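You operate a simulated robot arm through the tools that you are given. There is no shell and no other tool. Be economical: measure what you need, move in short steps, check, and stop when the job is done.

You run a simulated two-armed robot. Do the job below in one go: nothing can be reset, and whatever is moved stays where it is left.

Task
Put two of the white beads from the counter end of the long table on the top of the purple counter. Stack the bead bag labelled "362" from the counter end of the long table on top of the bead bag that says "363". Put the M order card from the top of the wooden counter on the upper right shelf of the green bench. Turn the purple knob to 6. The order is free. Set down upright: order card.

It is judged by the outcome, as a careful person would: the job done as asked, and still so three seconds after it is handed in. It fails if anything else is knocked over, pushed out of place, dropped, spilled or broken.

Robot
Two 7-joint arms with two-finger parallel grippers on one trunk, on a base that drives. Base frame: it is fixed to the floor where the robot stands at the start and does not move with it; the origin is under the middle of the robot, x ahead of it, y to its left, z up. Lengths are in m, angles in rad, forces in N, time in s.
The left shoulder is at the start at [0.03, 0.119, 0.935], the right one opposite. With the tool pointing down near the work surface each hand reaches from about 0.28 to 0.68 m from the robot's upright axis, wherever it stands, measured 20 degrees to its own side. Places, roughly: bead bag [0.75, 0, 0.75]; order card [1, -2, 1]; purple knob [3.2, 0.4, 1]; top of the purple counter [-0.4, -1.8, 0.9]; upper right shelf of the green bench [3.2, 0.1, 0.4]; white bead (2x2x2 cm) [1, -0.1, 0.7]; white bead (3x3x2 cm) [1.1, 0.1, 0.7]. Payload 3.43 kg a hand.
The tool frame of a hand sits at the grasp point between the pads (the TCP): z along the fingers, y along the line on which they close. The tips reach 0.03 m beyond it. The gripper opens to 0.094 m. The fingers are 0.028 m wide and 0.01 m thick; the gripper's body (0.05 by 0.096 m) begins 0.055 m behind the TCP.
Orientation is that of the tool frame in the base frame, as a unit quaternion [w, x, y, z]. With the fingers straight down and closing along the base's y, the tool's x points along the base's -x, its y along +y and its z along -z.

Tools
- The arms move only by the tool servo_tool. It takes "left_motion", "right_motion" or both (then of equal length, played together; a hand with none holds still); each is a list of rows, each a list of 7 numbers: the finger opening in m, from 0 to 0.094, then the shift along the base's x, y, z in m, then the turn, a rotation vector about the base's x, y, z in degrees. In form: [[claw, dx, dy, dz, wx, wy, wz], ...]. A call has 1 to 20 rows; each row shifts and turns the commanded pose from where the row before left it. Rows are played at 5 a second. More than 0.05 m and 0.15 rad between two rows, or a gripper value outside its range, and nothing of the call is played. A pose out of reach is approached as far as the arm can. The call stops where the force on the tool passes 40 N (or 10 N more than at its start, if that is more) or the arm is blocked; 0.2 s more then pass. Each finger travels about 0.072 m/s and halts on what it meets, pressing with about 23 N; the grip force reading is that of the motor and also rises with nothing between the fingers. The clock runs only during rows and for 0.2 s after the last one: add rows that do not move to give the fingers time. It gives the time, the measured TCP pose, the force on the tool (base axes), the opening and the grip force at its end, in the units of the frame above (readings bear some noise), with the torque about the TCP (base axes, N m) and any sound that the robot's microphone picked up.
- Cameras (640 x 400 px; columns grow to the right, rows downward): "scene" is now at [0.0396, 0.0049, 1.633]; the picture's right is [0.06, -1.00, 0.00], its down [-0.82, -0.05, -0.56] and it looks along [0.56, 0.04, -0.83] (base axes); focal length 262 px, centre (320, 200). "left" rides on the left gripper at [0.076, -0.014, -0.103] in its tool frame; the picture's right is [0.18, 0.98, 0.00], its down [-0.75, 0.14, -0.64] and it looks along [-0.63, 0.12, 0.77] (tool axes); focal length 243 px, centre (320, 200). "right" rides on the right gripper at [0.076, 0.014, -0.103] in its tool frame; the picture's right is [-0.18, 0.98, 0.00], its down [-0.75, -0.14, -0.64] and it looks along [-0.63, -0.12, 0.77] (tool axes); focal length 243 px, centre (320, 200). There is no depth. A picture from a camera that has moved, and an enlarged one, comes with that camera's place and axes in the base frame and with its lens.
- capture(camera): a new picture of that camera. No time passes.
- raise_lower(by): slides the trunk up (or, below 0, down) by that many m; the arms and the scene camera ride with it, the base frame stays. It gives what a move gives, with no picture.
- base_move(legs): drives the robot by 1 to 6 legs, each [ahead, turn to the left] in m and rad, along the robot's own axes; the way and the turn of a leg run together, so that a leg with both is an arc; at most 1.5 m and 3.142 rad a leg. The arms and the cameras ride along, it lands a little off, and it stops where it bumps. It gives what a move gives.
- aim_head(pan, tilt): turns the head with the scene camera to pan (to the left, within 2.496 rad either way) and tilt (down, from -0.506 to 1.204), counted from straight ahead of the robot. It gives what a move gives.
- inspect(camera, box): a new picture of the part [left, top, right, bottom] of that camera's present view, enlarged. No time passes.
- finish_job(): hands the job in; it is judged then, once.

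Go step by step. Nothing tells you exact positions but the pictures and the camera data: compare them with the known pose of the tool, close in by small moves and look again before you grip or let go. The budget is 165 turns and 138 pictures, counting those below and the enlarged ones. Unless the task says otherwise, let go and move clear before handing in.

The tools are called after ">>>" by a JSON object that holds its "method" and its "body". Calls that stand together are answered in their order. servo_tool: Moves the arms, as the interface text tells. Its arguments: {"type":"object","properties":{"left_motion":{"type":"array","items":{"type":"array","items":{"type":"number"}}},"right_motion":{"type":"array","items":{"type":"array","items":{"type":"number"}}}},"required":[]} The other tools are called the same way: raise_lower (by) slides the trunk up or down; base_move (legs) drives the base; aim_head (pan, tilt) turns the head that bears the scene camera; capture (camera) takes a picture; inspect (camera, box) takes an enlarged picture of a part of a camera's view; finish_job () hands the job in.

At the start:

```text
time_s: 0.0
left_ee_pos: [0.5374, 0.271, 0.9857]
left_tool_rot: [0.0, 0.0, 1.0, 0.0]
left_force: [0.1, -0.4, -0.6]
left_wrist_torque: [0.02, -0.05, 0.0]
left_width: 0.0943
left_finger_force: 0.0
right_ee_pos: [0.3796, -0.2016, 1.0163]
right_tool_rot: [0.0, 0.0, 1.0, 0.0]
right_force: [-0.5, 0.0, -0.3]
right_wrist_torque: [0.0, 0.0, 0.02]
right_width: 0.0942
right_finger_force: 0.1
trunk travel left (down, up): [-0.2, 0.21]
robot x, y, heading: [0.0009, -0.0007, 0.001]
head pan, tilt: [0.065, 0.97]
```

scene: 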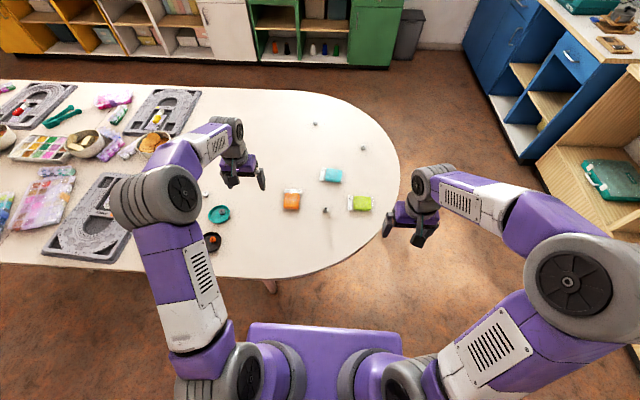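
right: 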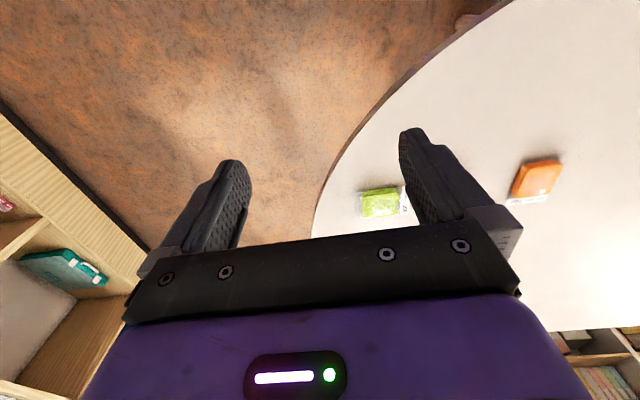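
left: 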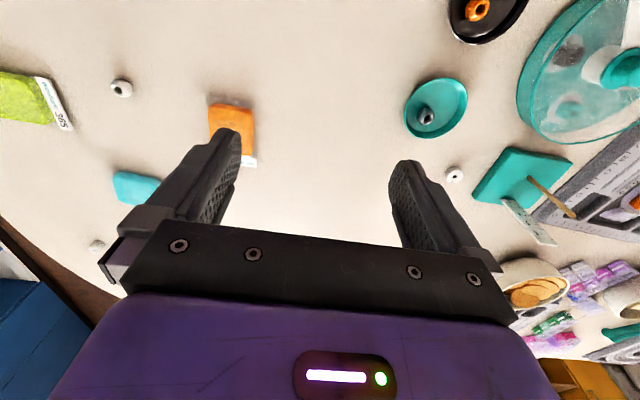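

I see three bags (orange, cyan, green) and several beads on the table in front of me. I'll take enlarged views to read labels and find the beads.

>>> {"method": "inspect", "body": {"camera": "scene", "box": [260, 100, 420, 220]}}

>>> {"method": "inspect", "body": {"camera": "scene", "box": [440, 0, 640, 200]}}

>>> {"method": "inspect", "body": {"camera": "left", "box": [0, 50, 300, 260]}}

```text
3.33 times, centred on (340, 160) of scene
camera zoom: at [0.0396, 0.0049, 1.633], right [0.06, -1.0, 0.0], down [-0.82, -0.05, -0.56], along [0.56, 0.04, -0.83], focal length 873 px, centre (253, 333)
```

zoom: 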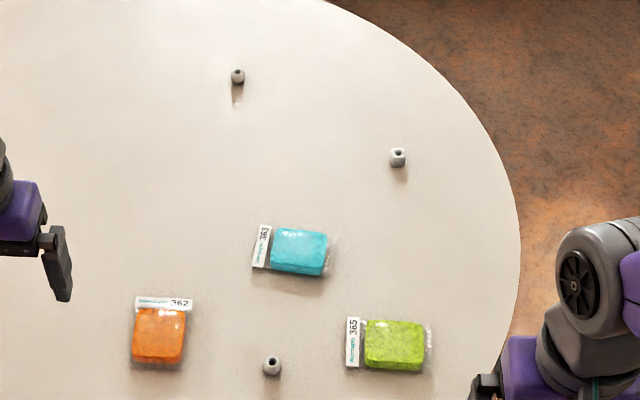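

```text
2.00 times, centred on (540, 100) of scene
camera zoom: at [0.0396, 0.0049, 1.633], right [0.06, -1.0, 0.0], down [-0.82, -0.05, -0.56], along [0.56, 0.04, -0.83], focal length 524 px, centre (-120, 400)
```

zoom: 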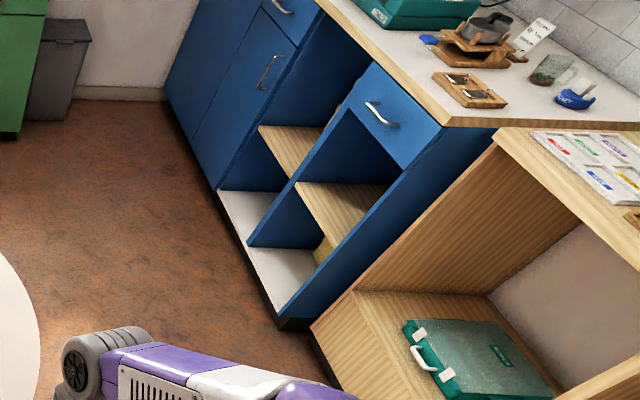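

```text
1.90 times, centred on (150, 155) of left
camera zoom: at [0.4612, 0.2554, 1.0885], right [-0.18, 0.98, 0.0], down [0.75, 0.14, 0.64], along [0.63, 0.12, -0.77], focal length 462 px, centre (644, 286)
```

zoom: 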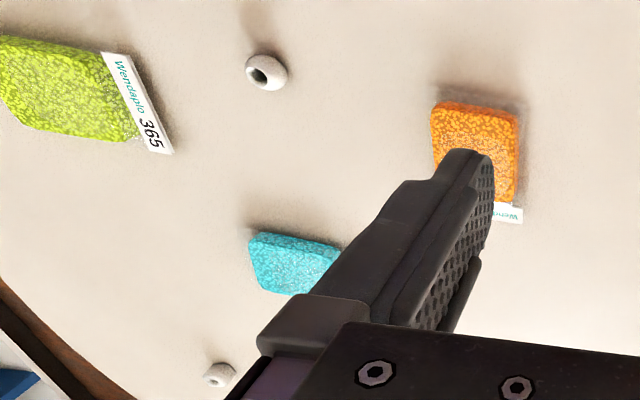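

The orange bag is 362 (about [0.63, 0.157]), cyan is 363 (about [0.765, 0.0]); the tabletop is at about z 0.74. I bring the left hand over the orange bag to look closer.

>>> {"method": "servo_tool", "body": {"left_motion": [[0.094, 0.02, -0.04, -0.03, 0, 0, 0], [0.094, 0.02, -0.04, -0.03, 0, 0, 0], [0.094, 0.02, -0.034, -0.03, 0, 0, 0], [0.094, 0, 0, 0, 0, 0, 0]]}}

>>> {"method": "capture", "body": {"camera": "left"}}

>>> {"method": "aim_head", "body": {"pan": -1.2, "tilt": 0.55}}

>>> {"method": "capture", "body": {"camera": "scene"}}

>>> {"method": "aim_head", "body": {"pan": -2.1, "tilt": 0.55}}

>>> {"method": "capture", "body": {"camera": "scene"}}

>>> {"method": "aim_head", "body": {"pan": 0.0, "tilt": 0.3}}

>>> {"method": "capture", "body": {"camera": "scene"}}

```text
refused: row 1 steps farther than a row can; nothing moved
```

```text
131 pictures are left
camera left: at [0.4612, 0.2554, 1.0885], right [-0.18, 0.98, 0.0], down [0.75, 0.14, 0.64], along [0.63, 0.12, -0.77], focal length 243 px, centre (320, 200)
```

left: 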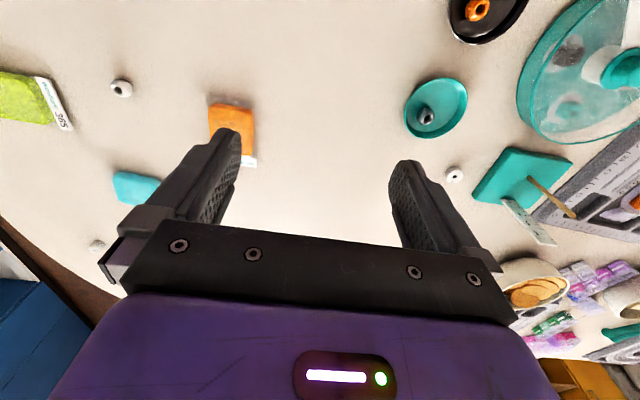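

```text
time_s: 1.4
left_ee_pos: [0.5369, 0.2714, 0.9852]
left_tool_rot: [0.0, -0.001, 1.0, -0.001]
left_force: [0.2, 0.2, -0.2]
left_wrist_torque: [-0.02, -0.03, 0.02]
left_width: 0.0938
left_finger_force: 0.2
right_ee_pos: [0.3801, -0.2026, 1.0161]
right_tool_rot: [0.0, 0.0, 1.0, 0.0]
right_force: [-0.7, 0.5, 0.2]
right_wrist_torque: [0.01, -0.01, -0.02]
right_width: 0.0941
right_finger_force: 0.0
trunk travel left (down, up): [-0.2, 0.21]
robot x, y, heading: [-0.0006, -0.0017, -0.005]
head pan, tilt: [-1.201, 0.55]
```

```text
130 pictures are left
camera scene: at [0.0009, -0.0834, 1.6675], right [-0.93, -0.36, 0.0], down [-0.19, 0.49, -0.85], along [0.31, -0.79, -0.52], focal length 262 px, centre (320, 200)
```

scene: 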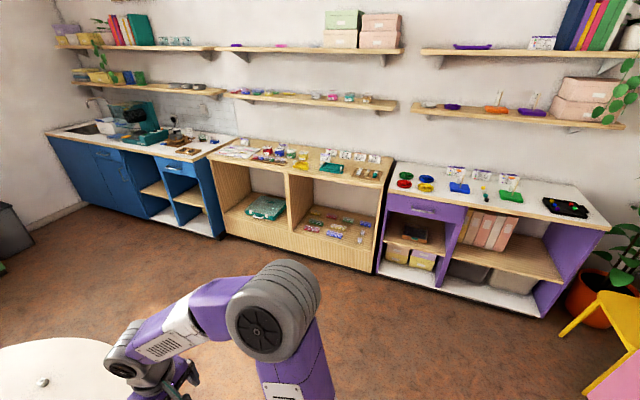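

```text
time_s: 2.6
left_ee_pos: [0.5374, 0.271, 0.9858]
left_tool_rot: [0.0, 0.0, 1.0, 0.0]
left_force: [0.6, -0.4, 1.3]
left_wrist_torque: [0.01, 0.03, 0.01]
left_width: 0.094
left_finger_force: 0.1
right_ee_pos: [0.3787, -0.2018, 1.0167]
right_tool_rot: [0.0, 0.0, 1.0, 0.0]
right_force: [-1.1, 0.0, 0.4]
right_wrist_torque: [-0.01, 0.02, 0.0]
right_width: 0.0941
right_finger_force: 0.1
trunk travel left (down, up): [-0.2, 0.21]
robot x, y, heading: [-0.0038, 0.0005, 0.006]
head pan, tilt: [-2.1, 0.55]
```

```text
129 pictures are left
camera scene: at [-0.0769, -0.0773, 1.6675], right [-0.86, 0.5, 0.0], down [0.26, 0.45, -0.85], along [-0.43, -0.74, -0.52], focal length 262 px, centre (320, 200)
```

scene: 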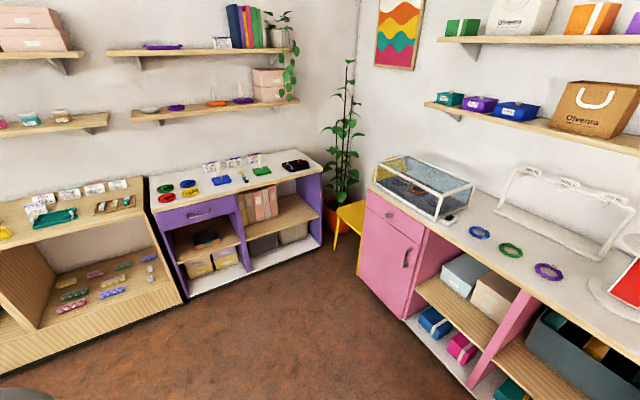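

```text
time_s: 4.6
left_ee_pos: [0.5352, 0.2708, 0.9853]
left_tool_rot: [0.0, 0.0, 1.0, 0.0]
left_force: [-0.8, -0.3, -0.6]
left_wrist_torque: [0.0, 0.03, 0.0]
left_width: 0.0939
left_finger_force: 0.0
right_ee_pos: [0.379, -0.202, 1.0166]
right_tool_rot: [0.0, 0.0, 1.0, 0.001]
right_force: [0.0, 0.0, -0.1]
right_wrist_torque: [0.01, -0.02, -0.03]
right_width: 0.0937
right_finger_force: 0.1
trunk travel left (down, up): [-0.2, 0.21]
robot x, y, heading: [-0.0019, -0.0006, 0.001]
head pan, tilt: [0.0, 0.3]
```

```text
128 pictures are left
camera scene: at [0.0617, 0.0002, 1.6905], right [0.0, -1.0, 0.0], down [-0.3, 0.0, -0.96], along [0.96, 0.0, -0.3], focal length 262 px, centre (320, 200)
```

scene: 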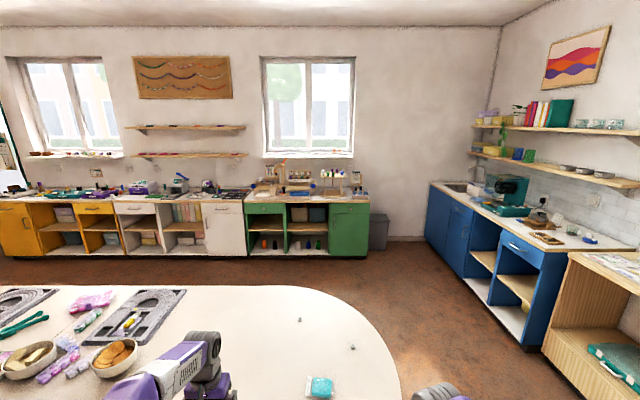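

The map is clear: wooden counter and purple counter on the right wall, green bench at the far wall. Enlarging the green bench and wooden counter, and moving the left hand.

>>> {"method": "inspect", "body": {"camera": "scene", "box": [230, 150, 390, 265]}}

>>> {"method": "servo_tool", "body": {"left_motion": [[0.094, 0.015, -0.036, -0.02, 0, 0, 0], [0.094, 0.015, -0.036, -0.02, 0, 0, 0], [0.094, 0.01, -0.036, -0.02, 0, 0, 0], [0.094, 0, 0, 0, 0, 0, 0]]}}

>>> {"method": "capture", "body": {"camera": "left"}}

```text
3.48 times, centred on (310, 208) of scene
camera zoom: at [0.0617, 0.0002, 1.6905], right [0.0, -1.0, 0.0], down [-0.3, 0.0, -0.96], along [0.96, 0.0, -0.3], focal length 911 px, centre (355, 174)
```

zoom: 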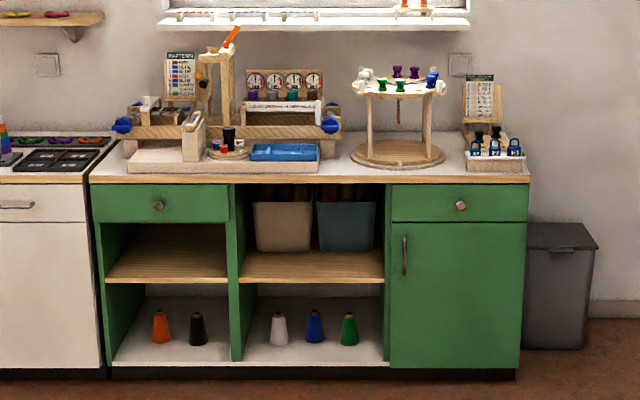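

```text
time_s: 5.6
left_ee_pos: [0.5761, 0.1637, 0.9265]
left_tool_rot: [0.0, -0.001, 1.0, 0.0]
left_force: [0.9, 1.0, 0.5]
left_wrist_torque: [0.02, 0.02, -0.03]
left_width: 0.0939
left_finger_force: 0.0
right_ee_pos: [0.3794, -0.2012, 1.0163]
right_tool_rot: [0.0, 0.0, 1.0, 0.001]
right_force: [-0.2, -0.5, -0.2]
right_wrist_torque: [0.0, -0.01, 0.01]
right_width: 0.0943
right_finger_force: 0.0
trunk travel left (down, up): [-0.2, 0.21]
robot x, y, heading: [-0.0005, 0.0011, 0.002]
head pan, tilt: [0.0, 0.3]
```

```text
126 pictures are left
camera left: at [0.5004, 0.1475, 1.029], right [-0.19, 0.98, 0.0], down [0.75, 0.14, 0.64], along [0.63, 0.12, -0.77], focal length 243 px, centre (320, 200)
```

left: 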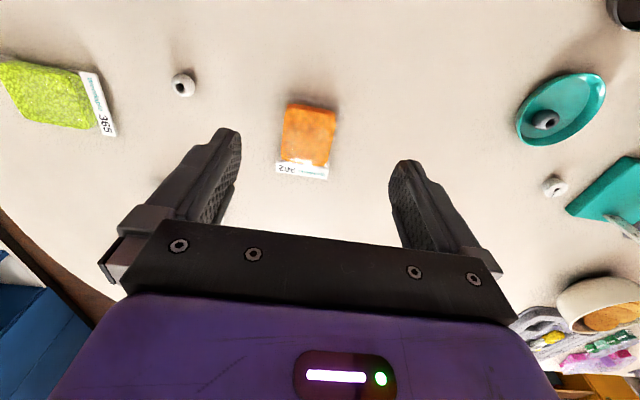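

The orange bag is about 6 cm wide, centred near [0.634, 0.158], rotated about 5°. I move above it with that turn and look again.

>>> {"method": "servo_tool", "body": {"left_motion": [[0.094, 0.03, -0.003, -0.03, 0, 0, 2.5], [0.094, 0.028, -0.002, -0.03, 0, 0, 2.5], [0.094, 0, 0, -0.02, 0, 0, 0], [0.094, 0, 0, 0, 0, 0, 0]]}}

>>> {"method": "capture", "body": {"camera": "left"}}

```text
time_s: 6.6
left_ee_pos: [0.6346, 0.1582, 0.8445]
left_tool_rot: [0.0, -0.044, 0.999, 0.0]
left_force: [-0.3, 0.0, 0.4]
left_wrist_torque: [-0.01, 0.0, 0.0]
left_width: 0.0942
left_finger_force: 0.1
right_ee_pos: [0.3789, -0.2002, 1.0167]
right_tool_rot: [0.0, 0.001, 1.0, 0.0]
right_force: [0.4, 0.0, 0.0]
right_wrist_torque: [-0.02, -0.01, 0.01]
right_width: 0.094
right_finger_force: 0.1
trunk travel left (down, up): [-0.2, 0.21]
robot x, y, heading: [0.0029, 0.0007, -0.003]
head pan, tilt: [0.0, 0.3]
```

```text
125 pictures are left
camera left: at [0.5615, 0.1356, 0.9477], right [-0.27, 0.96, 0.0], down [0.74, 0.21, 0.64], along [0.62, 0.17, -0.77], focal length 243 px, centre (320, 200)
```

left: 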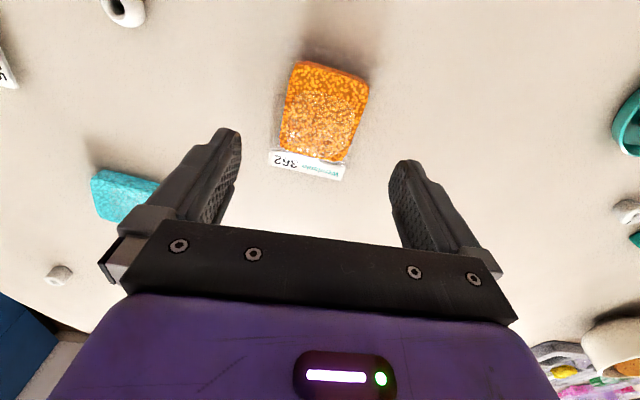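

Aligned well. I descend and grip the bag.

>>> {"method": "servo_tool", "body": {"left_motion": [[0.094, 0, 0, -0.03, 0, 0, 0], [0.094, 0, 0, -0.03, 0, 0, 0], [0.094, 0, 0, -0.007, 0, 0, 0], [0.094, 0, 0, 0, 0, 0, 0]]}}

>>> {"method": "capture", "body": {"camera": "left"}}

```text
time_s: 7.6
left_ee_pos: [0.6339, 0.1573, 0.7787]
left_tool_rot: [0.0, -0.044, 0.999, 0.0]
left_force: [0.2, 0.2, -0.2]
left_wrist_torque: [0.01, 0.0, -0.02]
left_width: 0.094
left_finger_force: 0.0
right_ee_pos: [0.379, -0.2009, 1.0165]
right_tool_rot: [0.0, 0.0, 1.0, 0.0]
right_force: [0.8, 0.1, 0.1]
right_wrist_torque: [-0.04, -0.02, 0.04]
right_width: 0.094
right_finger_force: 0.1
trunk travel left (down, up): [-0.2, 0.21]
robot x, y, heading: [-0.0002, 0.002, 0.002]
head pan, tilt: [0.0, 0.3]
```

```text
124 pictures are left
camera left: at [0.5608, 0.1353, 0.8813], right [-0.27, 0.96, 0.0], down [0.74, 0.21, 0.64], along [0.62, 0.17, -0.77], focal length 243 px, centre (320, 200)
```

left: 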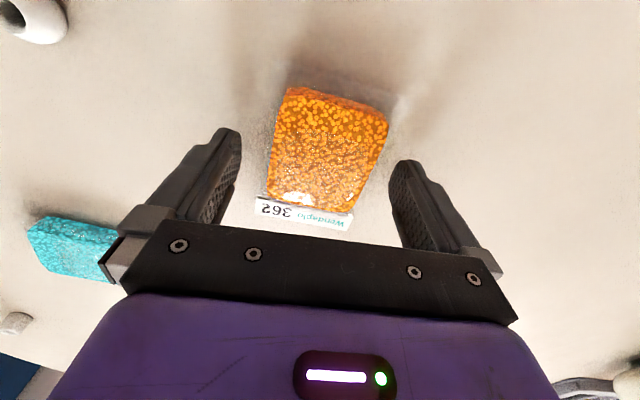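

>>> {"method": "servo_tool", "body": {"left_motion": [[0.094, 0, 0, -0.004, 0, 0, 0], [0.05, 0, 0, 0, 0, 0, 0], [0.05, 0, 0, 0, 0, 0, 0], [0.045, 0, 0, 0, 0, 0, 0], [0.045, 0, 0, 0, 0, 0, 0]]}}

>>> {"method": "capture", "body": {"camera": "left"}}

```text
time_s: 8.8
left_ee_pos: [0.6336, 0.1576, 0.7749]
left_tool_rot: [-0.001, -0.043, 0.999, 0.0]
left_force: [0.5, 0.3, 1.1]
left_wrist_torque: [0.02, 0.04, 0.02]
left_width: 0.0733
left_finger_force: 23.3
right_ee_pos: [0.3793, -0.2016, 1.0173]
right_tool_rot: [0.0, 0.0, 1.0, 0.0]
right_force: [-0.6, -1.0, 0.7]
right_wrist_torque: [-0.01, 0.02, 0.01]
right_width: 0.0941
right_finger_force: 0.0
trunk travel left (down, up): [-0.2, 0.21]
robot x, y, heading: [-0.0009, 0.0005, -0.001]
head pan, tilt: [0.0, 0.3]
```

```text
123 pictures are left
camera left: at [0.5606, 0.1354, 0.8775], right [-0.27, 0.96, 0.0], down [0.74, 0.21, 0.64], along [0.62, 0.17, -0.77], focal length 243 px, centre (320, 200)
```

left: 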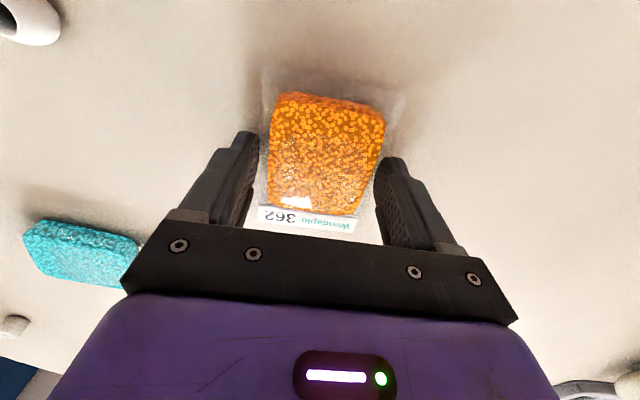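

Gripped (wrapper 7.3 cm wide). I lift it, then look down at the clearance between my base and the table, as bag 363 is a bit far.

>>> {"method": "servo_tool", "body": {"left_motion": [[0.045, 0, 0, 0.03, 0, 0, 0], [0.045, 0, 0, 0.04, 0, 0, 0], [0.045, 0, 0, 0.04, 0, 0, 0], [0.045, 0, 0, 0, 0, 0, 0]]}}

>>> {"method": "aim_head", "body": {"pan": 0, "tilt": 1.2}}

>>> {"method": "capture", "body": {"camera": "scene"}}

```text
time_s: 9.8
left_ee_pos: [0.6341, 0.157, 0.8845]
left_tool_rot: [-0.001, -0.044, 0.999, 0.0]
left_force: [-0.5, 0.2, -1.0]
left_wrist_torque: [-0.01, 0.0, -0.03]
left_width: 0.073
left_finger_force: 23.4
right_ee_pos: [0.3792, -0.201, 1.0169]
right_tool_rot: [0.0, 0.0, 1.0, 0.0]
right_force: [0.2, -0.8, -0.1]
right_wrist_torque: [-0.03, -0.01, 0.01]
right_width: 0.0939
right_finger_force: 0.1
trunk travel left (down, up): [-0.2, 0.21]
robot x, y, heading: [0.0022, -0.0002, -0.001]
head pan, tilt: [0.0, 0.3]
```

```text
time_s: 11.0
left_ee_pos: [0.6342, 0.1562, 0.8845]
left_tool_rot: [0.0, -0.044, 0.999, 0.0]
left_force: [-0.1, 0.0, -1.0]
left_wrist_torque: [0.02, 0.02, -0.03]
left_width: 0.0731
left_finger_force: 23.0
right_ee_pos: [0.3802, -0.2018, 1.0161]
right_tool_rot: [0.0, 0.0, 1.0, 0.0]
right_force: [-0.1, -0.3, 1.2]
right_wrist_torque: [0.01, 0.02, -0.02]
right_width: 0.094
right_finger_force: 0.1
trunk travel left (down, up): [-0.2, 0.21]
robot x, y, heading: [0.001, -0.0017, 0.004]
head pan, tilt: [0.0, 1.201]
```

```text
122 pictures are left
camera scene: at [0.0244, 0.0003, 1.6184], right [0.0, -1.0, 0.0], down [-0.93, 0.0, -0.36], along [0.36, 0.0, -0.93], focal length 262 px, centre (320, 200)
```

scene: 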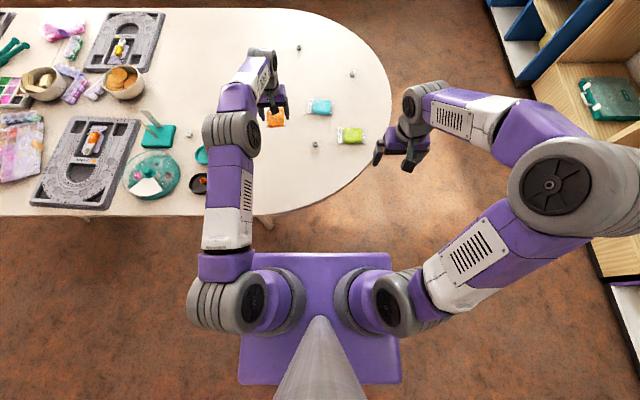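

There's room to drive 9 cm ahead safely; then bag 363 comes within reach. I do so and look again.

>>> {"method": "base_move", "body": {"legs": [[0.09, 0]]}}

>>> {"method": "capture", "body": {"camera": "scene"}}

>>> {"method": "capture", "body": {"camera": "right"}}

>>> {"method": "capture", "body": {"camera": "left"}}

```text
time_s: 12.1
left_ee_pos: [0.7235, 0.1564, 0.8858]
left_tool_rot: [0.0, -0.044, 0.999, 0.0]
left_force: [0.3, 0.1, -0.3]
left_wrist_torque: [0.02, 0.04, 0.02]
left_width: 0.0732
left_finger_force: 23.5
right_ee_pos: [0.4684, -0.2006, 1.0149]
right_tool_rot: [-0.001, 0.001, 1.0, 0.0]
right_force: [0.3, 0.3, 0.0]
right_wrist_torque: [0.02, 0.05, 0.0]
right_width: 0.0939
right_finger_force: 0.1
trunk travel left (down, up): [-0.2, 0.21]
robot x, y, heading: [0.0877, -0.0006, 0.001]
head pan, tilt: [0.0, 1.201]
```

```text
121 pictures are left
camera scene: at [0.1146, 0.0003, 1.6184], right [0.0, -1.0, 0.0], down [-0.93, 0.0, -0.36], along [0.36, 0.0, -0.93], focal length 262 px, centre (320, 200)
```

scene: 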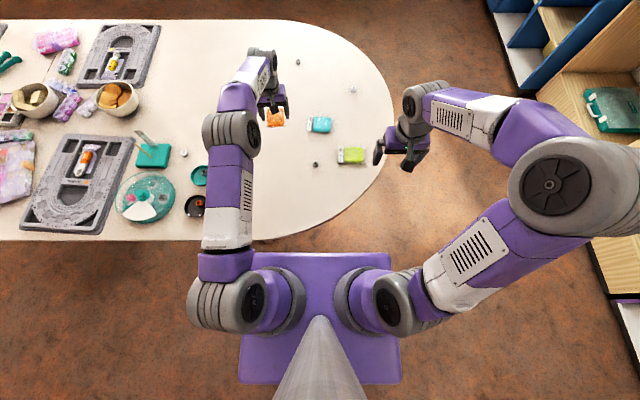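

```text
120 pictures are left
camera right: at [0.3942, -0.1872, 1.1191], right [0.18, 0.98, 0.0], down [0.75, -0.14, 0.64], along [0.63, -0.12, -0.77], focal length 243 px, centre (320, 200)
```

right: 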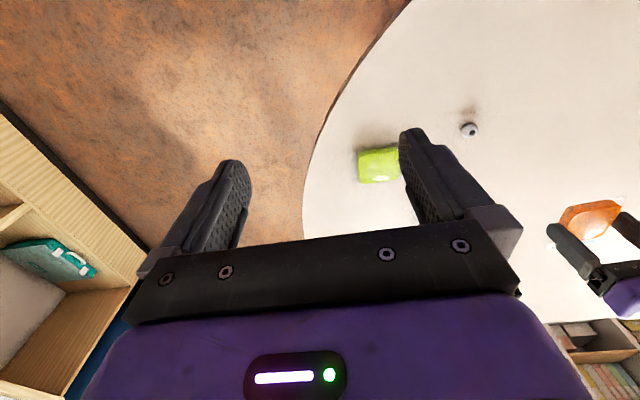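

```text
119 pictures are left
camera left: at [0.6505, 0.1348, 0.9876], right [-0.27, 0.96, 0.0], down [0.74, 0.21, 0.64], along [0.62, 0.17, -0.77], focal length 243 px, centre (320, 200)
```

left: 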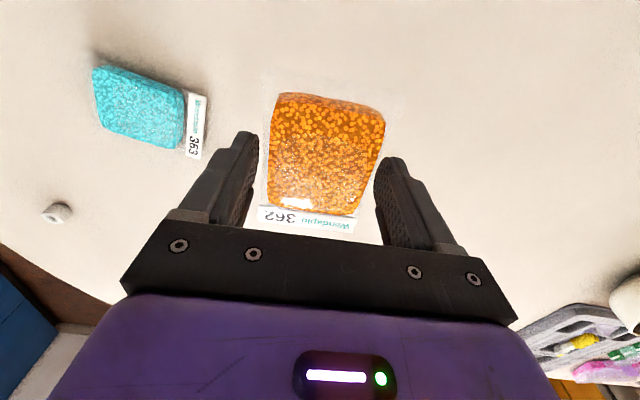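

Bag 363's body centre is near [0.772, -0.006]. I carry 362 over it, keeping height.

>>> {"method": "servo_tool", "body": {"left_motion": [[0.045, 0.01, -0.033, 0, 0, 0, -2], [0.045, 0.01, -0.033, 0, 0, 0, -2], [0.045, 0.01, -0.033, 0, 0, 0, -2], [0.045, 0.01, -0.033, 0, 0, 0, -2], [0.045, 0.008, -0.03, 0, 0, 0, -2], [0.045, 0, 0, 0, 0, 0, 0]]}}

>>> {"method": "capture", "body": {"camera": "left"}}

>>> {"method": "inspect", "body": {"camera": "scene", "box": [260, 60, 400, 180]}}

```text
time_s: 13.5
left_ee_pos: [0.7176, 0.0063, 0.884]
left_tool_rot: [0.0, 0.044, 0.999, -0.001]
left_force: [-0.4, 0.2, -1.2]
left_wrist_torque: [-0.02, 0.01, -0.04]
left_width: 0.0732
left_finger_force: 22.6
left hand out of reach, approached as far as the arm can: row 2, 3, 4, 5
right_ee_pos: [0.4691, -0.2002, 1.0164]
right_tool_rot: [-0.001, 0.001, 1.0, 0.0]
right_force: [1.0, -0.4, -0.3]
right_wrist_torque: [0.01, -0.01, -0.01]
right_width: 0.0939
right_finger_force: 0.0
trunk travel left (down, up): [-0.2, 0.21]
robot x, y, heading: [0.0867, 0.0006, -0.0]
head pan, tilt: [0.0, 1.201]
```

```text
118 pictures are left
camera left: at [0.6414, -0.0028, 0.9881], right [-0.1, 1.0, 0.0], down [0.76, 0.08, 0.64], along [0.64, 0.06, -0.77], focal length 243 px, centre (320, 200)
```

left: 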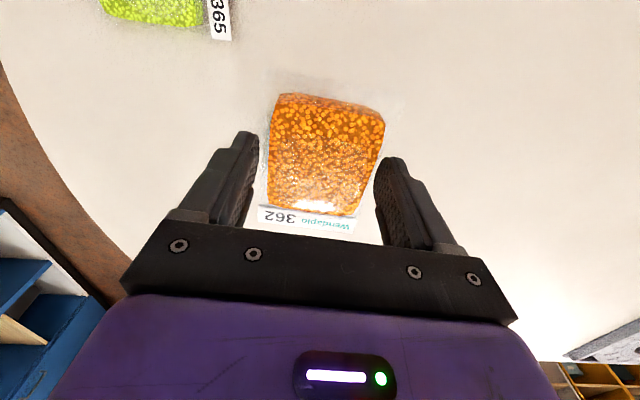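

```text
3.33 times, centred on (330, 120) of scene
camera zoom: at [0.1135, 0.001, 1.6184], right [0.0, -1.0, 0.0], down [-0.93, 0.0, -0.36], along [0.36, 0.0, -0.93], focal length 873 px, centre (287, 467)
```

zoom: 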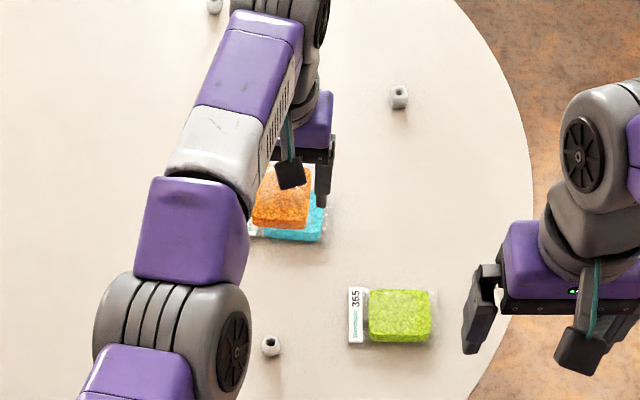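

The arm falls 5 cm short, so I turn the base to the right a little (target on the left arm's side) and edge forward.

>>> {"method": "base_move", "body": {"legs": [[0.04, 0], [0, -0.3]]}}

>>> {"method": "capture", "body": {"camera": "scene"}}

>>> {"method": "capture", "body": {"camera": "left"}}

```text
time_s: 15.4
left_ee_pos: [0.7329, -0.1793, 0.8852]
left_tool_rot: [0.0, 0.192, 0.981, 0.0]
left_force: [-0.1, -0.5, -1.3]
left_wrist_torque: [0.01, 0.03, 0.0]
left_width: 0.0731
left_finger_force: 22.8
right_ee_pos: [0.4319, -0.3042, 1.0163]
right_tool_rot: [0.0, 0.148, 0.989, 0.0]
right_force: [-0.3, 0.7, 0.7]
right_wrist_torque: [-0.02, -0.04, 0.05]
right_width: 0.094
right_finger_force: 0.1
trunk travel left (down, up): [-0.2, 0.21]
robot x, y, heading: [0.1281, 0.0005, -0.298]
head pan, tilt: [0.0, 1.201]
```

```text
116 pictures are left
camera scene: at [0.1521, -0.0078, 1.6184], right [-0.29, -0.96, 0.0], down [-0.89, 0.27, -0.36], along [0.35, -0.11, -0.93], focal length 262 px, centre (320, 200)
```

scene: 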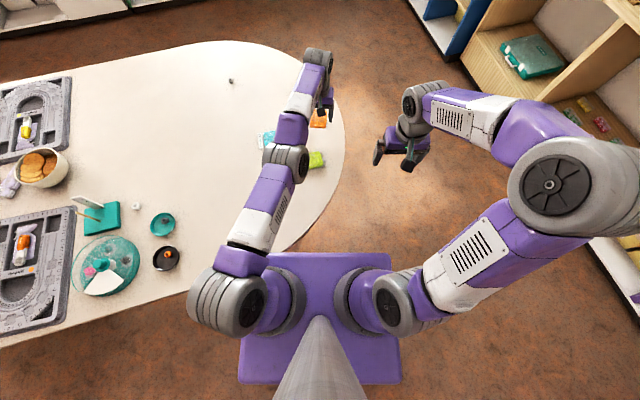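

```text
115 pictures are left
camera left: at [0.6563, -0.1659, 0.9883], right [0.2, 0.98, 0.0], down [0.75, -0.15, 0.64], along [0.63, -0.13, -0.77], focal length 243 px, centre (320, 200)
```

left: 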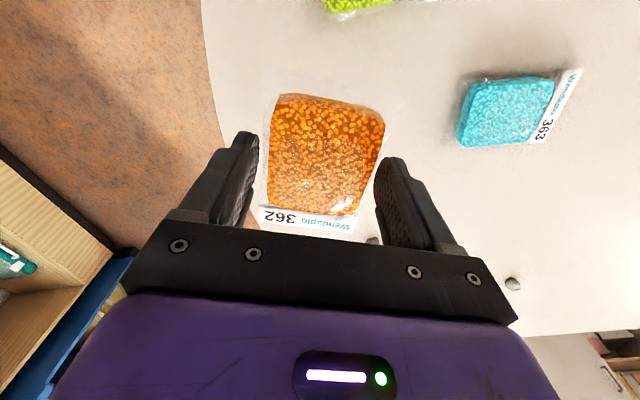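

>>> {"method": "servo_tool", "body": {"left_motion": [[0.045, 0.0, 0.035, 0, 0, 0, 3.4], [0.045, 0.005, 0.035, 0, 0, 0, 3.4], [0.045, 0.012, 0.035, 0, 0, 0, 3.4], [0.045, 0.012, 0.035, 0, 0, 0, 3.4], [0.045, 0.012, 0.032, 0, 0, 0, 3.4], [0.045, 0, 0, 0, 0, 0, 0]]}}

>>> {"method": "capture", "body": {"camera": "left"}}

>>> {"method": "inspect", "body": {"camera": "scene", "box": [220, 60, 360, 180]}}

```text
time_s: 16.8
left_ee_pos: [0.8033, -0.0236, 0.8859]
left_tool_rot: [-0.002, 0.044, 0.999, 0.0]
left_force: [0.5, 0.4, -0.8]
left_wrist_torque: [0.03, 0.02, -0.04]
left_width: 0.0734
left_finger_force: 23.1
left hand out of reach, approached as far as the arm can: row 1, 2, 3
right_ee_pos: [0.4321, -0.3038, 1.0173]
right_tool_rot: [0.001, 0.149, 0.989, -0.001]
right_force: [0.3, 0.4, 0.1]
right_wrist_torque: [0.02, -0.01, -0.03]
right_width: 0.0939
right_finger_force: 0.0
trunk travel left (down, up): [-0.2, 0.21]
robot x, y, heading: [0.1295, 0.0035, -0.297]
head pan, tilt: [0.0, 1.201]
```

```text
114 pictures are left
camera left: at [0.7268, -0.0332, 0.9881], right [-0.1, 1.0, 0.0], down [0.77, 0.07, 0.64], along [0.64, 0.06, -0.77], focal length 243 px, centre (320, 200)
```

left: 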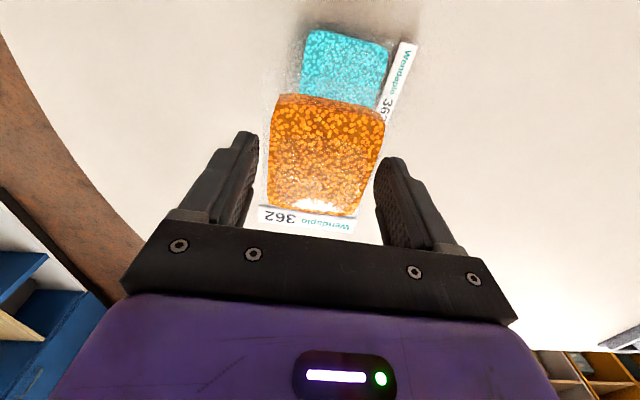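

```text
3.33 times, centred on (290, 120) of scene
camera zoom: at [0.1523, -0.0078, 1.6184], right [-0.29, -0.96, 0.0], down [-0.89, 0.27, -0.36], along [0.35, -0.11, -0.93], focal length 873 px, centre (420, 467)
```

zoom: 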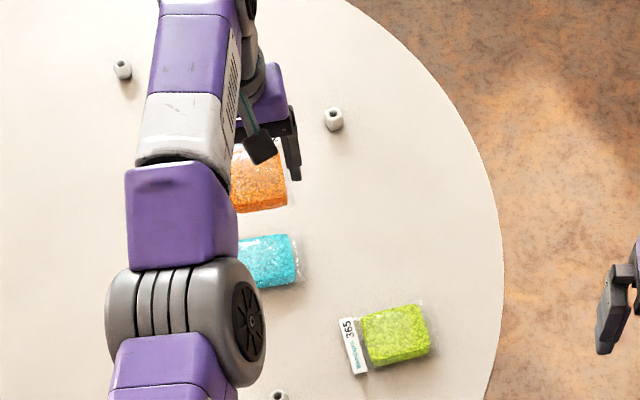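

Now move back to [0.772, -0.007] and lower part way.

>>> {"method": "servo_tool", "body": {"left_motion": [[0.045, -0.016, 0.008, -0.01, 0, 0, 0], [0.045, -0.016, 0.008, -0.02, 0, 0, 0], [0.045, 0, 0, -0.025, 0, 0, 0], [0.045, 0, 0, 0, 0, 0, 0]]}}

>>> {"method": "capture", "body": {"camera": "left"}}

>>> {"method": "inspect", "body": {"camera": "scene", "box": [220, 60, 360, 180]}}

```text
time_s: 17.8
left_ee_pos: [0.8041, -0.0179, 0.829]
left_tool_rot: [-0.001, 0.045, 0.999, 0.0]
left_force: [0.2, 0.4, -1.5]
left_wrist_torque: [0.0, -0.02, -0.01]
left_width: 0.0731
left_finger_force: 22.9
left hand out of reach, approached as far as the arm can: row 1, 2
right_ee_pos: [0.4323, -0.3046, 1.0178]
right_tool_rot: [0.0, 0.15, 0.989, -0.001]
right_force: [-0.7, -1.5, 0.7]
right_wrist_torque: [-0.03, -0.02, -0.01]
right_width: 0.0939
right_finger_force: 0.1
trunk travel left (down, up): [-0.2, 0.21]
robot x, y, heading: [0.1285, 0.0017, -0.302]
head pan, tilt: [0.0, 1.201]
```

```text
112 pictures are left
camera left: at [0.7283, -0.0258, 0.9319], right [-0.1, 1.0, 0.0], down [0.76, 0.07, 0.64], along [0.64, 0.06, -0.77], focal length 243 px, centre (320, 200)
```

left: 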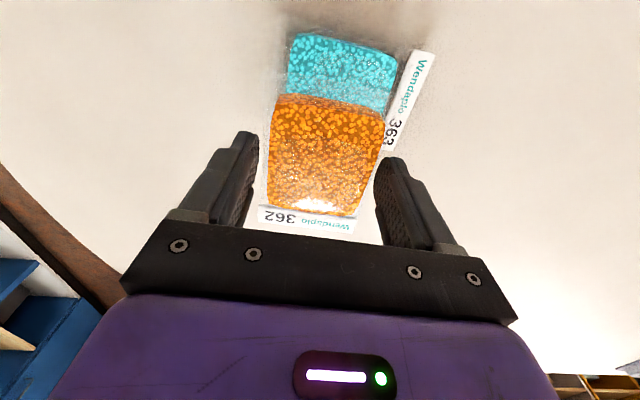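

```text
3.33 times, centred on (290, 120) of scene
camera zoom: at [0.1523, -0.0073, 1.6184], right [-0.29, -0.96, 0.0], down [-0.89, 0.27, -0.36], along [0.35, -0.11, -0.93], focal length 873 px, centre (420, 467)
```

zoom: 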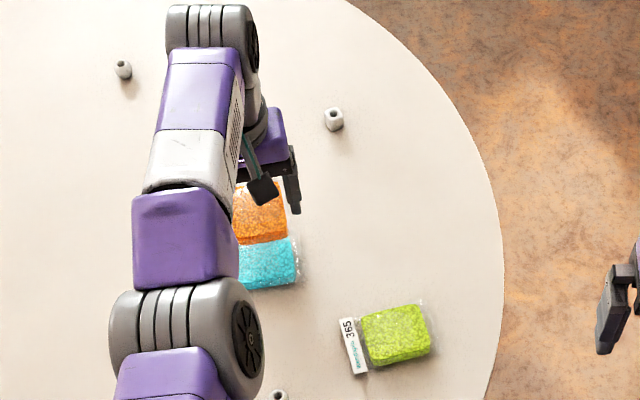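

The commanded pose had run ahead; now it has caught up. Shift again.

>>> {"method": "servo_tool", "body": {"left_motion": [[0.045, -0.016, 0.006, 0, 0, 0, 0], [0.045, -0.016, 0.005, 0, 0, 0, 0], [0.045, 0, 0, 0, 0, 0, 0]]}}

>>> {"method": "capture", "body": {"camera": "left"}}

>>> {"method": "inspect", "body": {"camera": "scene", "box": [220, 60, 360, 180]}}

```text
time_s: 18.6
left_ee_pos: [0.8026, -0.0158, 0.8288]
left_tool_rot: [-0.001, 0.044, 0.999, 0.0]
left_force: [0.3, -0.3, -1.5]
left_wrist_torque: [-0.02, -0.01, 0.02]
left_width: 0.073
left_finger_force: 23.2
left hand out of reach, approached as far as the arm can: row 1, 2
right_ee_pos: [0.4319, -0.3048, 1.0155]
right_tool_rot: [0.0, 0.149, 0.989, 0.0]
right_force: [0.2, 0.6, -0.4]
right_wrist_torque: [0.0, 0.05, -0.02]
right_width: 0.094
right_finger_force: 0.1
trunk travel left (down, up): [-0.2, 0.21]
robot x, y, heading: [0.1312, -0.0013, -0.293]
head pan, tilt: [0.0, 1.201]
```

```text
110 pictures are left
camera left: at [0.7275, -0.0248, 0.9319], right [-0.1, 1.0, 0.0], down [0.76, 0.07, 0.64], along [0.64, 0.06, -0.77], focal length 243 px, centre (320, 200)
```

left: 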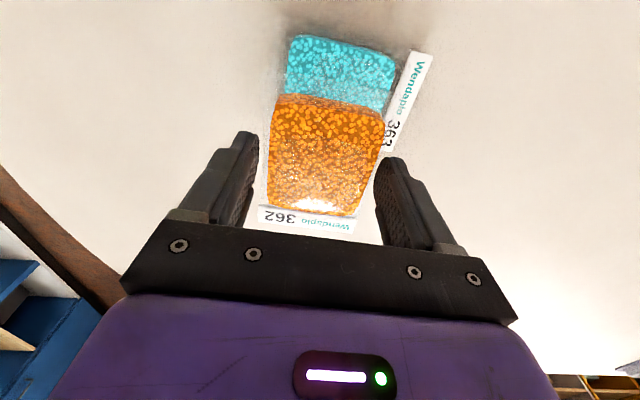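

```text
3.33 times, centred on (290, 120) of scene
camera zoom: at [0.1524, -0.0073, 1.6184], right [-0.29, -0.96, 0.0], down [-0.89, 0.27, -0.36], along [0.35, -0.11, -0.93], focal length 873 px, centre (420, 467)
```

zoom: 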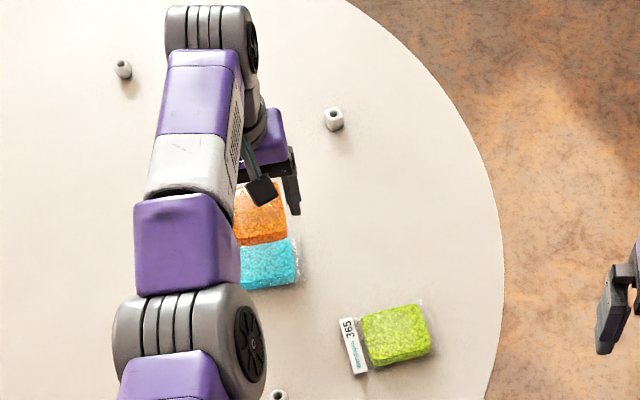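

>>> {"method": "servo_tool", "body": {"left_motion": [[0.045, -0.02, 0, 0.0, 0, 0, 0], [0.045, -0.02, 0, 0.0, 0, 0, 0], [0.045, 0, 0, 0, 0, 0, 0], [0.045, 0, 0, 0, 0, 0, 0]]}}

```text
time_s: 19.6
left_ee_pos: [0.8011, -0.0206, 0.8264]
left_tool_rot: [-0.001, 0.044, 0.999, 0.0]
left_force: [1.2, -0.9, 0.3]
left_wrist_torque: [0.02, -0.01, -0.03]
left_width: 0.073
left_finger_force: 23.2
left hand out of reach, approached as far as the arm can: row 1, 2
right_ee_pos: [0.4312, -0.3035, 1.0166]
right_tool_rot: [-0.001, 0.147, 0.989, 0.0]
right_force: [0.1, -0.4, -0.4]
right_wrist_torque: [-0.01, 0.01, -0.01]
right_width: 0.0938
right_finger_force: 0.0
trunk travel left (down, up): [-0.2, 0.21]
robot x, y, heading: [0.1327, 0.002, -0.3]
head pan, tilt: [0.0, 1.201]
```

The arm seems caught at a joint limit rather than at its reach. I'll try raising and rotating back a bit.

>>> {"method": "servo_tool", "body": {"left_motion": [[0.045, 0, 0, 0.03, 0, 0, 0], [0.045, 0, 0, 0.03, 0, 0, 0], [0.045, -0.02, 0.0, 0.0, 0, 0, -4], [0.045, -0.02, 0, 0.0, 0, 0, -4], [0.045, 0, 0, 0, 0, 0, 0]]}}

>>> {"method": "capture", "body": {"camera": "scene"}}

```text
time_s: 20.8
left_ee_pos: [0.8003, -0.0325, 0.8875]
left_tool_rot: [-0.001, 0.115, 0.993, 0.0]
left_force: [0.6, -0.6, -0.3]
left_wrist_torque: [0.0, 0.01, -0.01]
left_width: 0.0732
left_finger_force: 23.4
left hand out of reach, approached as far as the arm can: row 3, 4
right_ee_pos: [0.432, -0.3045, 1.0159]
right_tool_rot: [0.0, 0.149, 0.989, -0.001]
right_force: [0.4, 0.3, 0.5]
right_wrist_torque: [0.03, -0.04, 0.01]
right_width: 0.094
right_finger_force: 0.0
trunk travel left (down, up): [-0.2, 0.21]
robot x, y, heading: [0.1299, 0.0019, -0.298]
head pan, tilt: [0.0, 1.201]
```

```text
108 pictures are left
camera scene: at [0.1525, -0.0072, 1.6184], right [-0.29, -0.96, 0.0], down [-0.89, 0.27, -0.36], along [0.35, -0.11, -0.93], focal length 262 px, centre (320, 200)
```

scene: 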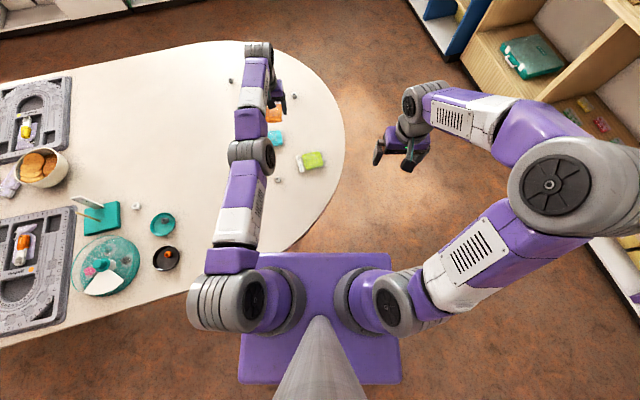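

The arm is at a stretched singular pose; I'll make the small correction with the base instead.

>>> {"method": "base_move", "body": {"legs": [[-0.03, 0], [0, 0.025]]}}

>>> {"method": "capture", "body": {"camera": "left"}}

```text
time_s: 22.0
left_ee_pos: [0.771, -0.0066, 0.8881]
left_tool_rot: [-0.002, 0.102, 0.995, 0.0]
left_force: [-0.2, 0.0, -0.5]
left_wrist_torque: [0.0, -0.02, -0.02]
left_width: 0.0733
left_finger_force: 23.0
right_ee_pos: [0.4114, -0.2876, 1.0157]
right_tool_rot: [-0.001, 0.137, 0.991, 0.001]
right_force: [-0.1, -0.1, 0.4]
right_wrist_torque: [0.04, -0.01, -0.03]
right_width: 0.0939
right_finger_force: 0.0
trunk travel left (down, up): [-0.2, 0.21]
robot x, y, heading: [0.0991, 0.0076, -0.276]
head pan, tilt: [0.0, 1.201]
```

```text
107 pictures are left
camera left: at [0.6958, -0.0078, 0.9911], right [0.02, 1.0, 0.0], down [0.77, -0.02, 0.64], along [0.64, -0.01, -0.77], focal length 243 px, centre (320, 200)
```

left: 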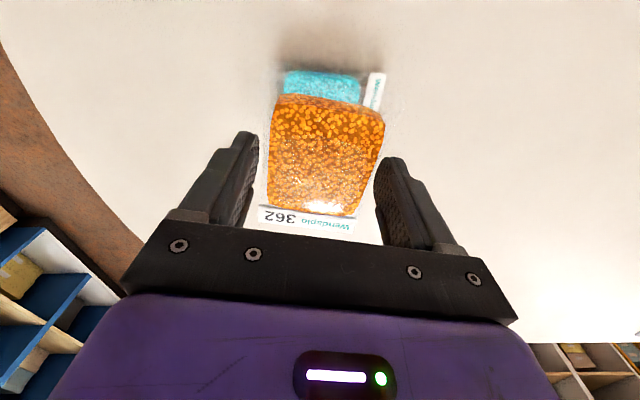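

Aligned over 363. I lower with the trunk to the height already known to be free, then with small arm steps.

>>> {"method": "raise_lower", "body": {"by": -0.06}}

>>> {"method": "servo_tool", "body": {"left_motion": [[0.045, 0, 0, -0.006, 0, 0, 0], [0.045, 0, 0, -0.005, 0, 0, 0], [0.045, 0, 0, -0.004, 0, 0, 0], [0.045, 0, 0, 0, 0, 0, 0]]}}

>>> {"method": "capture", "body": {"camera": "left"}}

```text
time_s: 23.0
left_ee_pos: [0.7712, -0.0085, 0.8289]
left_tool_rot: [-0.002, 0.102, 0.995, 0.0]
left_force: [-0.3, 0.6, -0.9]
left_wrist_torque: [0.0, -0.01, 0.01]
left_width: 0.0732
left_finger_force: 23.2
right_ee_pos: [0.411, -0.2873, 0.957]
right_tool_rot: [-0.001, 0.137, 0.991, 0.0]
right_force: [1.5, 0.2, -0.2]
right_wrist_torque: [0.02, -0.01, 0.03]
right_width: 0.0941
right_finger_force: 0.0
trunk travel left (down, up): [-0.14, 0.27]
robot x, y, heading: [0.1026, 0.009, -0.272]
head pan, tilt: [0.0, 1.201]
```

```text
time_s: 24.0
left_ee_pos: [0.7729, -0.0084, 0.813]
left_tool_rot: [-0.002, 0.101, 0.995, 0.0]
left_force: [-0.1, 0.5, -0.6]
left_wrist_torque: [0.01, -0.01, -0.01]
left_width: 0.0731
left_finger_force: 22.2
right_ee_pos: [0.4098, -0.2876, 0.9564]
right_tool_rot: [0.0, 0.137, 0.991, 0.0]
right_force: [0.2, -0.8, 0.3]
right_wrist_torque: [0.01, -0.01, 0.0]
right_width: 0.0941
right_finger_force: 0.1
trunk travel left (down, up): [-0.14, 0.27]
robot x, y, heading: [0.0992, 0.0097, -0.277]
head pan, tilt: [0.0, 1.201]
```

```text
106 pictures are left
camera left: at [0.6959, -0.0077, 0.9159], right [0.02, 1.0, 0.0], down [0.77, -0.02, 0.64], along [0.64, -0.01, -0.77], focal length 243 px, centre (320, 200)
```

left: 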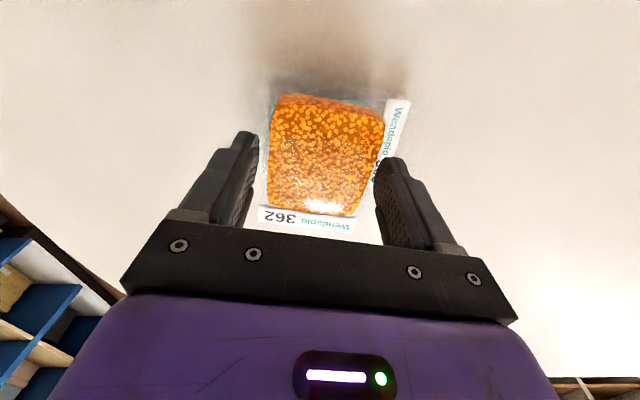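

Well aligned. Continue down in 2–3 mm steps until contact.

>>> {"method": "servo_tool", "body": {"left_motion": [[0.045, 0, 0, -0.003, 0, 0, 0], [0.045, 0, 0, -0.003, 0, 0, 0], [0.045, 0, 0, 0, 0, 0, 0]]}}

>>> {"method": "capture", "body": {"camera": "left"}}

```text
time_s: 24.8
left_ee_pos: [0.7714, -0.0073, 0.8058]
left_tool_rot: [-0.002, 0.101, 0.995, 0.0]
left_force: [0.0, -0.3, -1.4]
left_wrist_torque: [0.0, 0.01, 0.01]
left_width: 0.0731
left_finger_force: 23.2
right_ee_pos: [0.4099, -0.2862, 0.9566]
right_tool_rot: [0.0, 0.136, 0.991, 0.0]
right_force: [-0.1, 0.4, 0.3]
right_wrist_torque: [0.01, 0.01, 0.0]
right_width: 0.094
right_finger_force: 0.1
trunk travel left (down, up): [-0.14, 0.27]
robot x, y, heading: [0.1004, 0.0074, -0.271]
head pan, tilt: [0.0, 1.201]
```

```text
105 pictures are left
camera left: at [0.6958, -0.008, 0.9099], right [0.02, 1.0, 0.0], down [0.77, -0.02, 0.64], along [0.64, -0.01, -0.77], focal length 243 px, centre (320, 200)
```

left: 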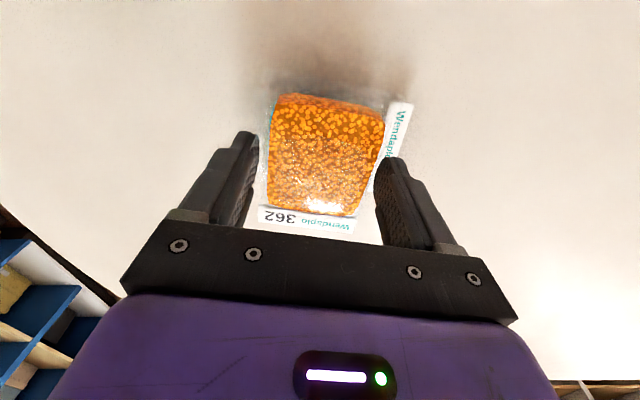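

>>> {"method": "servo_tool", "body": {"left_motion": [[0.045, 0, 0, -0.002, 0, 0, 0], [0.045, 0, 0, -0.002, 0, 0, 0], [0.045, 0, 0, 0, 0, 0, 0]]}}

>>> {"method": "servo_tool", "body": {"left_motion": [[0.045, 0, 0, -0.002, 0, 0, 0], [0.045, 0, 0, -0.002, 0, 0, 0], [0.045, 0, 0, 0, 0, 0, 0]]}}

```text
time_s: 25.6
left_ee_pos: [0.7722, -0.0076, 0.8032]
left_tool_rot: [-0.002, 0.102, 0.995, 0.0]
left_force: [0.3, 0.1, -1.2]
left_wrist_torque: [-0.02, 0.01, 0.0]
left_width: 0.0732
left_finger_force: 22.4
right_ee_pos: [0.4114, -0.2882, 0.9559]
right_tool_rot: [0.0, 0.137, 0.991, 0.0]
right_force: [-0.2, 0.0, 0.9]
right_wrist_torque: [-0.03, 0.0, 0.02]
right_width: 0.0942
right_finger_force: 0.2
trunk travel left (down, up): [-0.14, 0.27]
robot x, y, heading: [0.0995, 0.0116, -0.272]
head pan, tilt: [0.0, 1.201]
```

```text
time_s: 26.4
left_ee_pos: [0.7719, -0.0091, 0.7995]
left_tool_rot: [-0.001, 0.102, 0.995, 0.0]
left_force: [0.9, 0.1, -1.0]
left_wrist_torque: [-0.01, 0.03, 0.01]
left_width: 0.0729
left_finger_force: 23.3
right_ee_pos: [0.4117, -0.2872, 0.9569]
right_tool_rot: [-0.001, 0.136, 0.991, 0.0]
right_force: [0.9, -0.7, 0.1]
right_wrist_torque: [-0.01, -0.03, 0.01]
right_width: 0.094
right_finger_force: 0.1
trunk travel left (down, up): [-0.14, 0.27]
robot x, y, heading: [0.1007, 0.0057, -0.277]
head pan, tilt: [0.0, 1.201]
```

>>> {"method": "servo_tool", "body": {"left_motion": [[0.045, 0, 0, -0.002, 0, 0, 0], [0.045, 0, 0, -0.002, 0, 0, 0], [0.045, 0, 0, 0, 0, 0, 0]]}}

>>> {"method": "inspect", "body": {"camera": "left", "box": [220, 60, 460, 260]}}

>>> {"method": "inspect", "body": {"camera": "scene", "box": [200, 70, 360, 190]}}

```text
time_s: 27.2
left_ee_pos: [0.7713, -0.0075, 0.7961]
left_tool_rot: [-0.002, 0.102, 0.995, 0.0]
left_force: [-0.6, -0.1, 0.1]
left_wrist_torque: [-0.03, 0.03, -0.02]
left_width: 0.0735
left_finger_force: 23.3
right_ee_pos: [0.4113, -0.2883, 0.9565]
right_tool_rot: [0.0, 0.137, 0.991, 0.0]
right_force: [0.3, 0.6, -0.7]
right_wrist_torque: [0.01, 0.02, -0.04]
right_width: 0.0939
right_finger_force: 0.0
trunk travel left (down, up): [-0.14, 0.27]
robot x, y, heading: [0.1038, 0.0086, -0.274]
head pan, tilt: [0.0, 1.201]
```

```text
2.00 times, centred on (340, 160) of left
camera zoom: at [0.6956, -0.008, 0.8982], right [0.02, 1.0, 0.0], down [0.77, -0.02, 0.64], along [0.64, -0.01, -0.77], focal length 485 px, centre (280, 280)
```

zoom: 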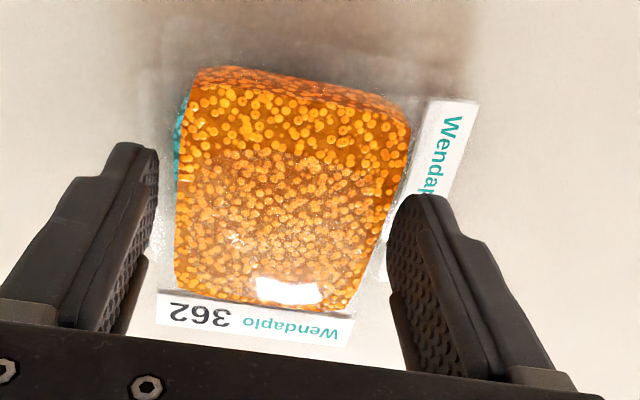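

```text
3.33 times, centred on (280, 130) of scene
camera zoom: at [0.124, 0.0021, 1.5584], right [-0.27, -0.96, 0.0], down [-0.9, 0.25, -0.36], along [0.35, -0.1, -0.93], focal length 873 px, centre (453, 433)
```

zoom: 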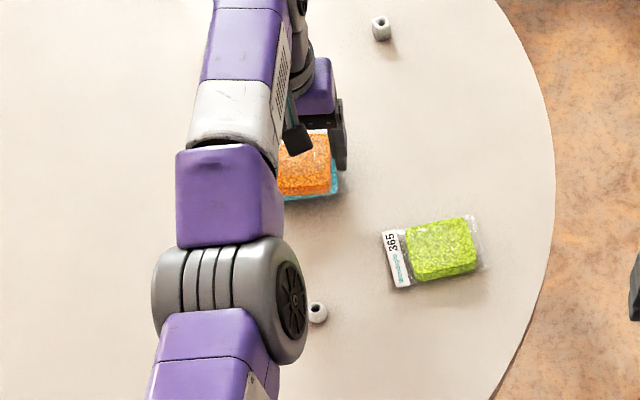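

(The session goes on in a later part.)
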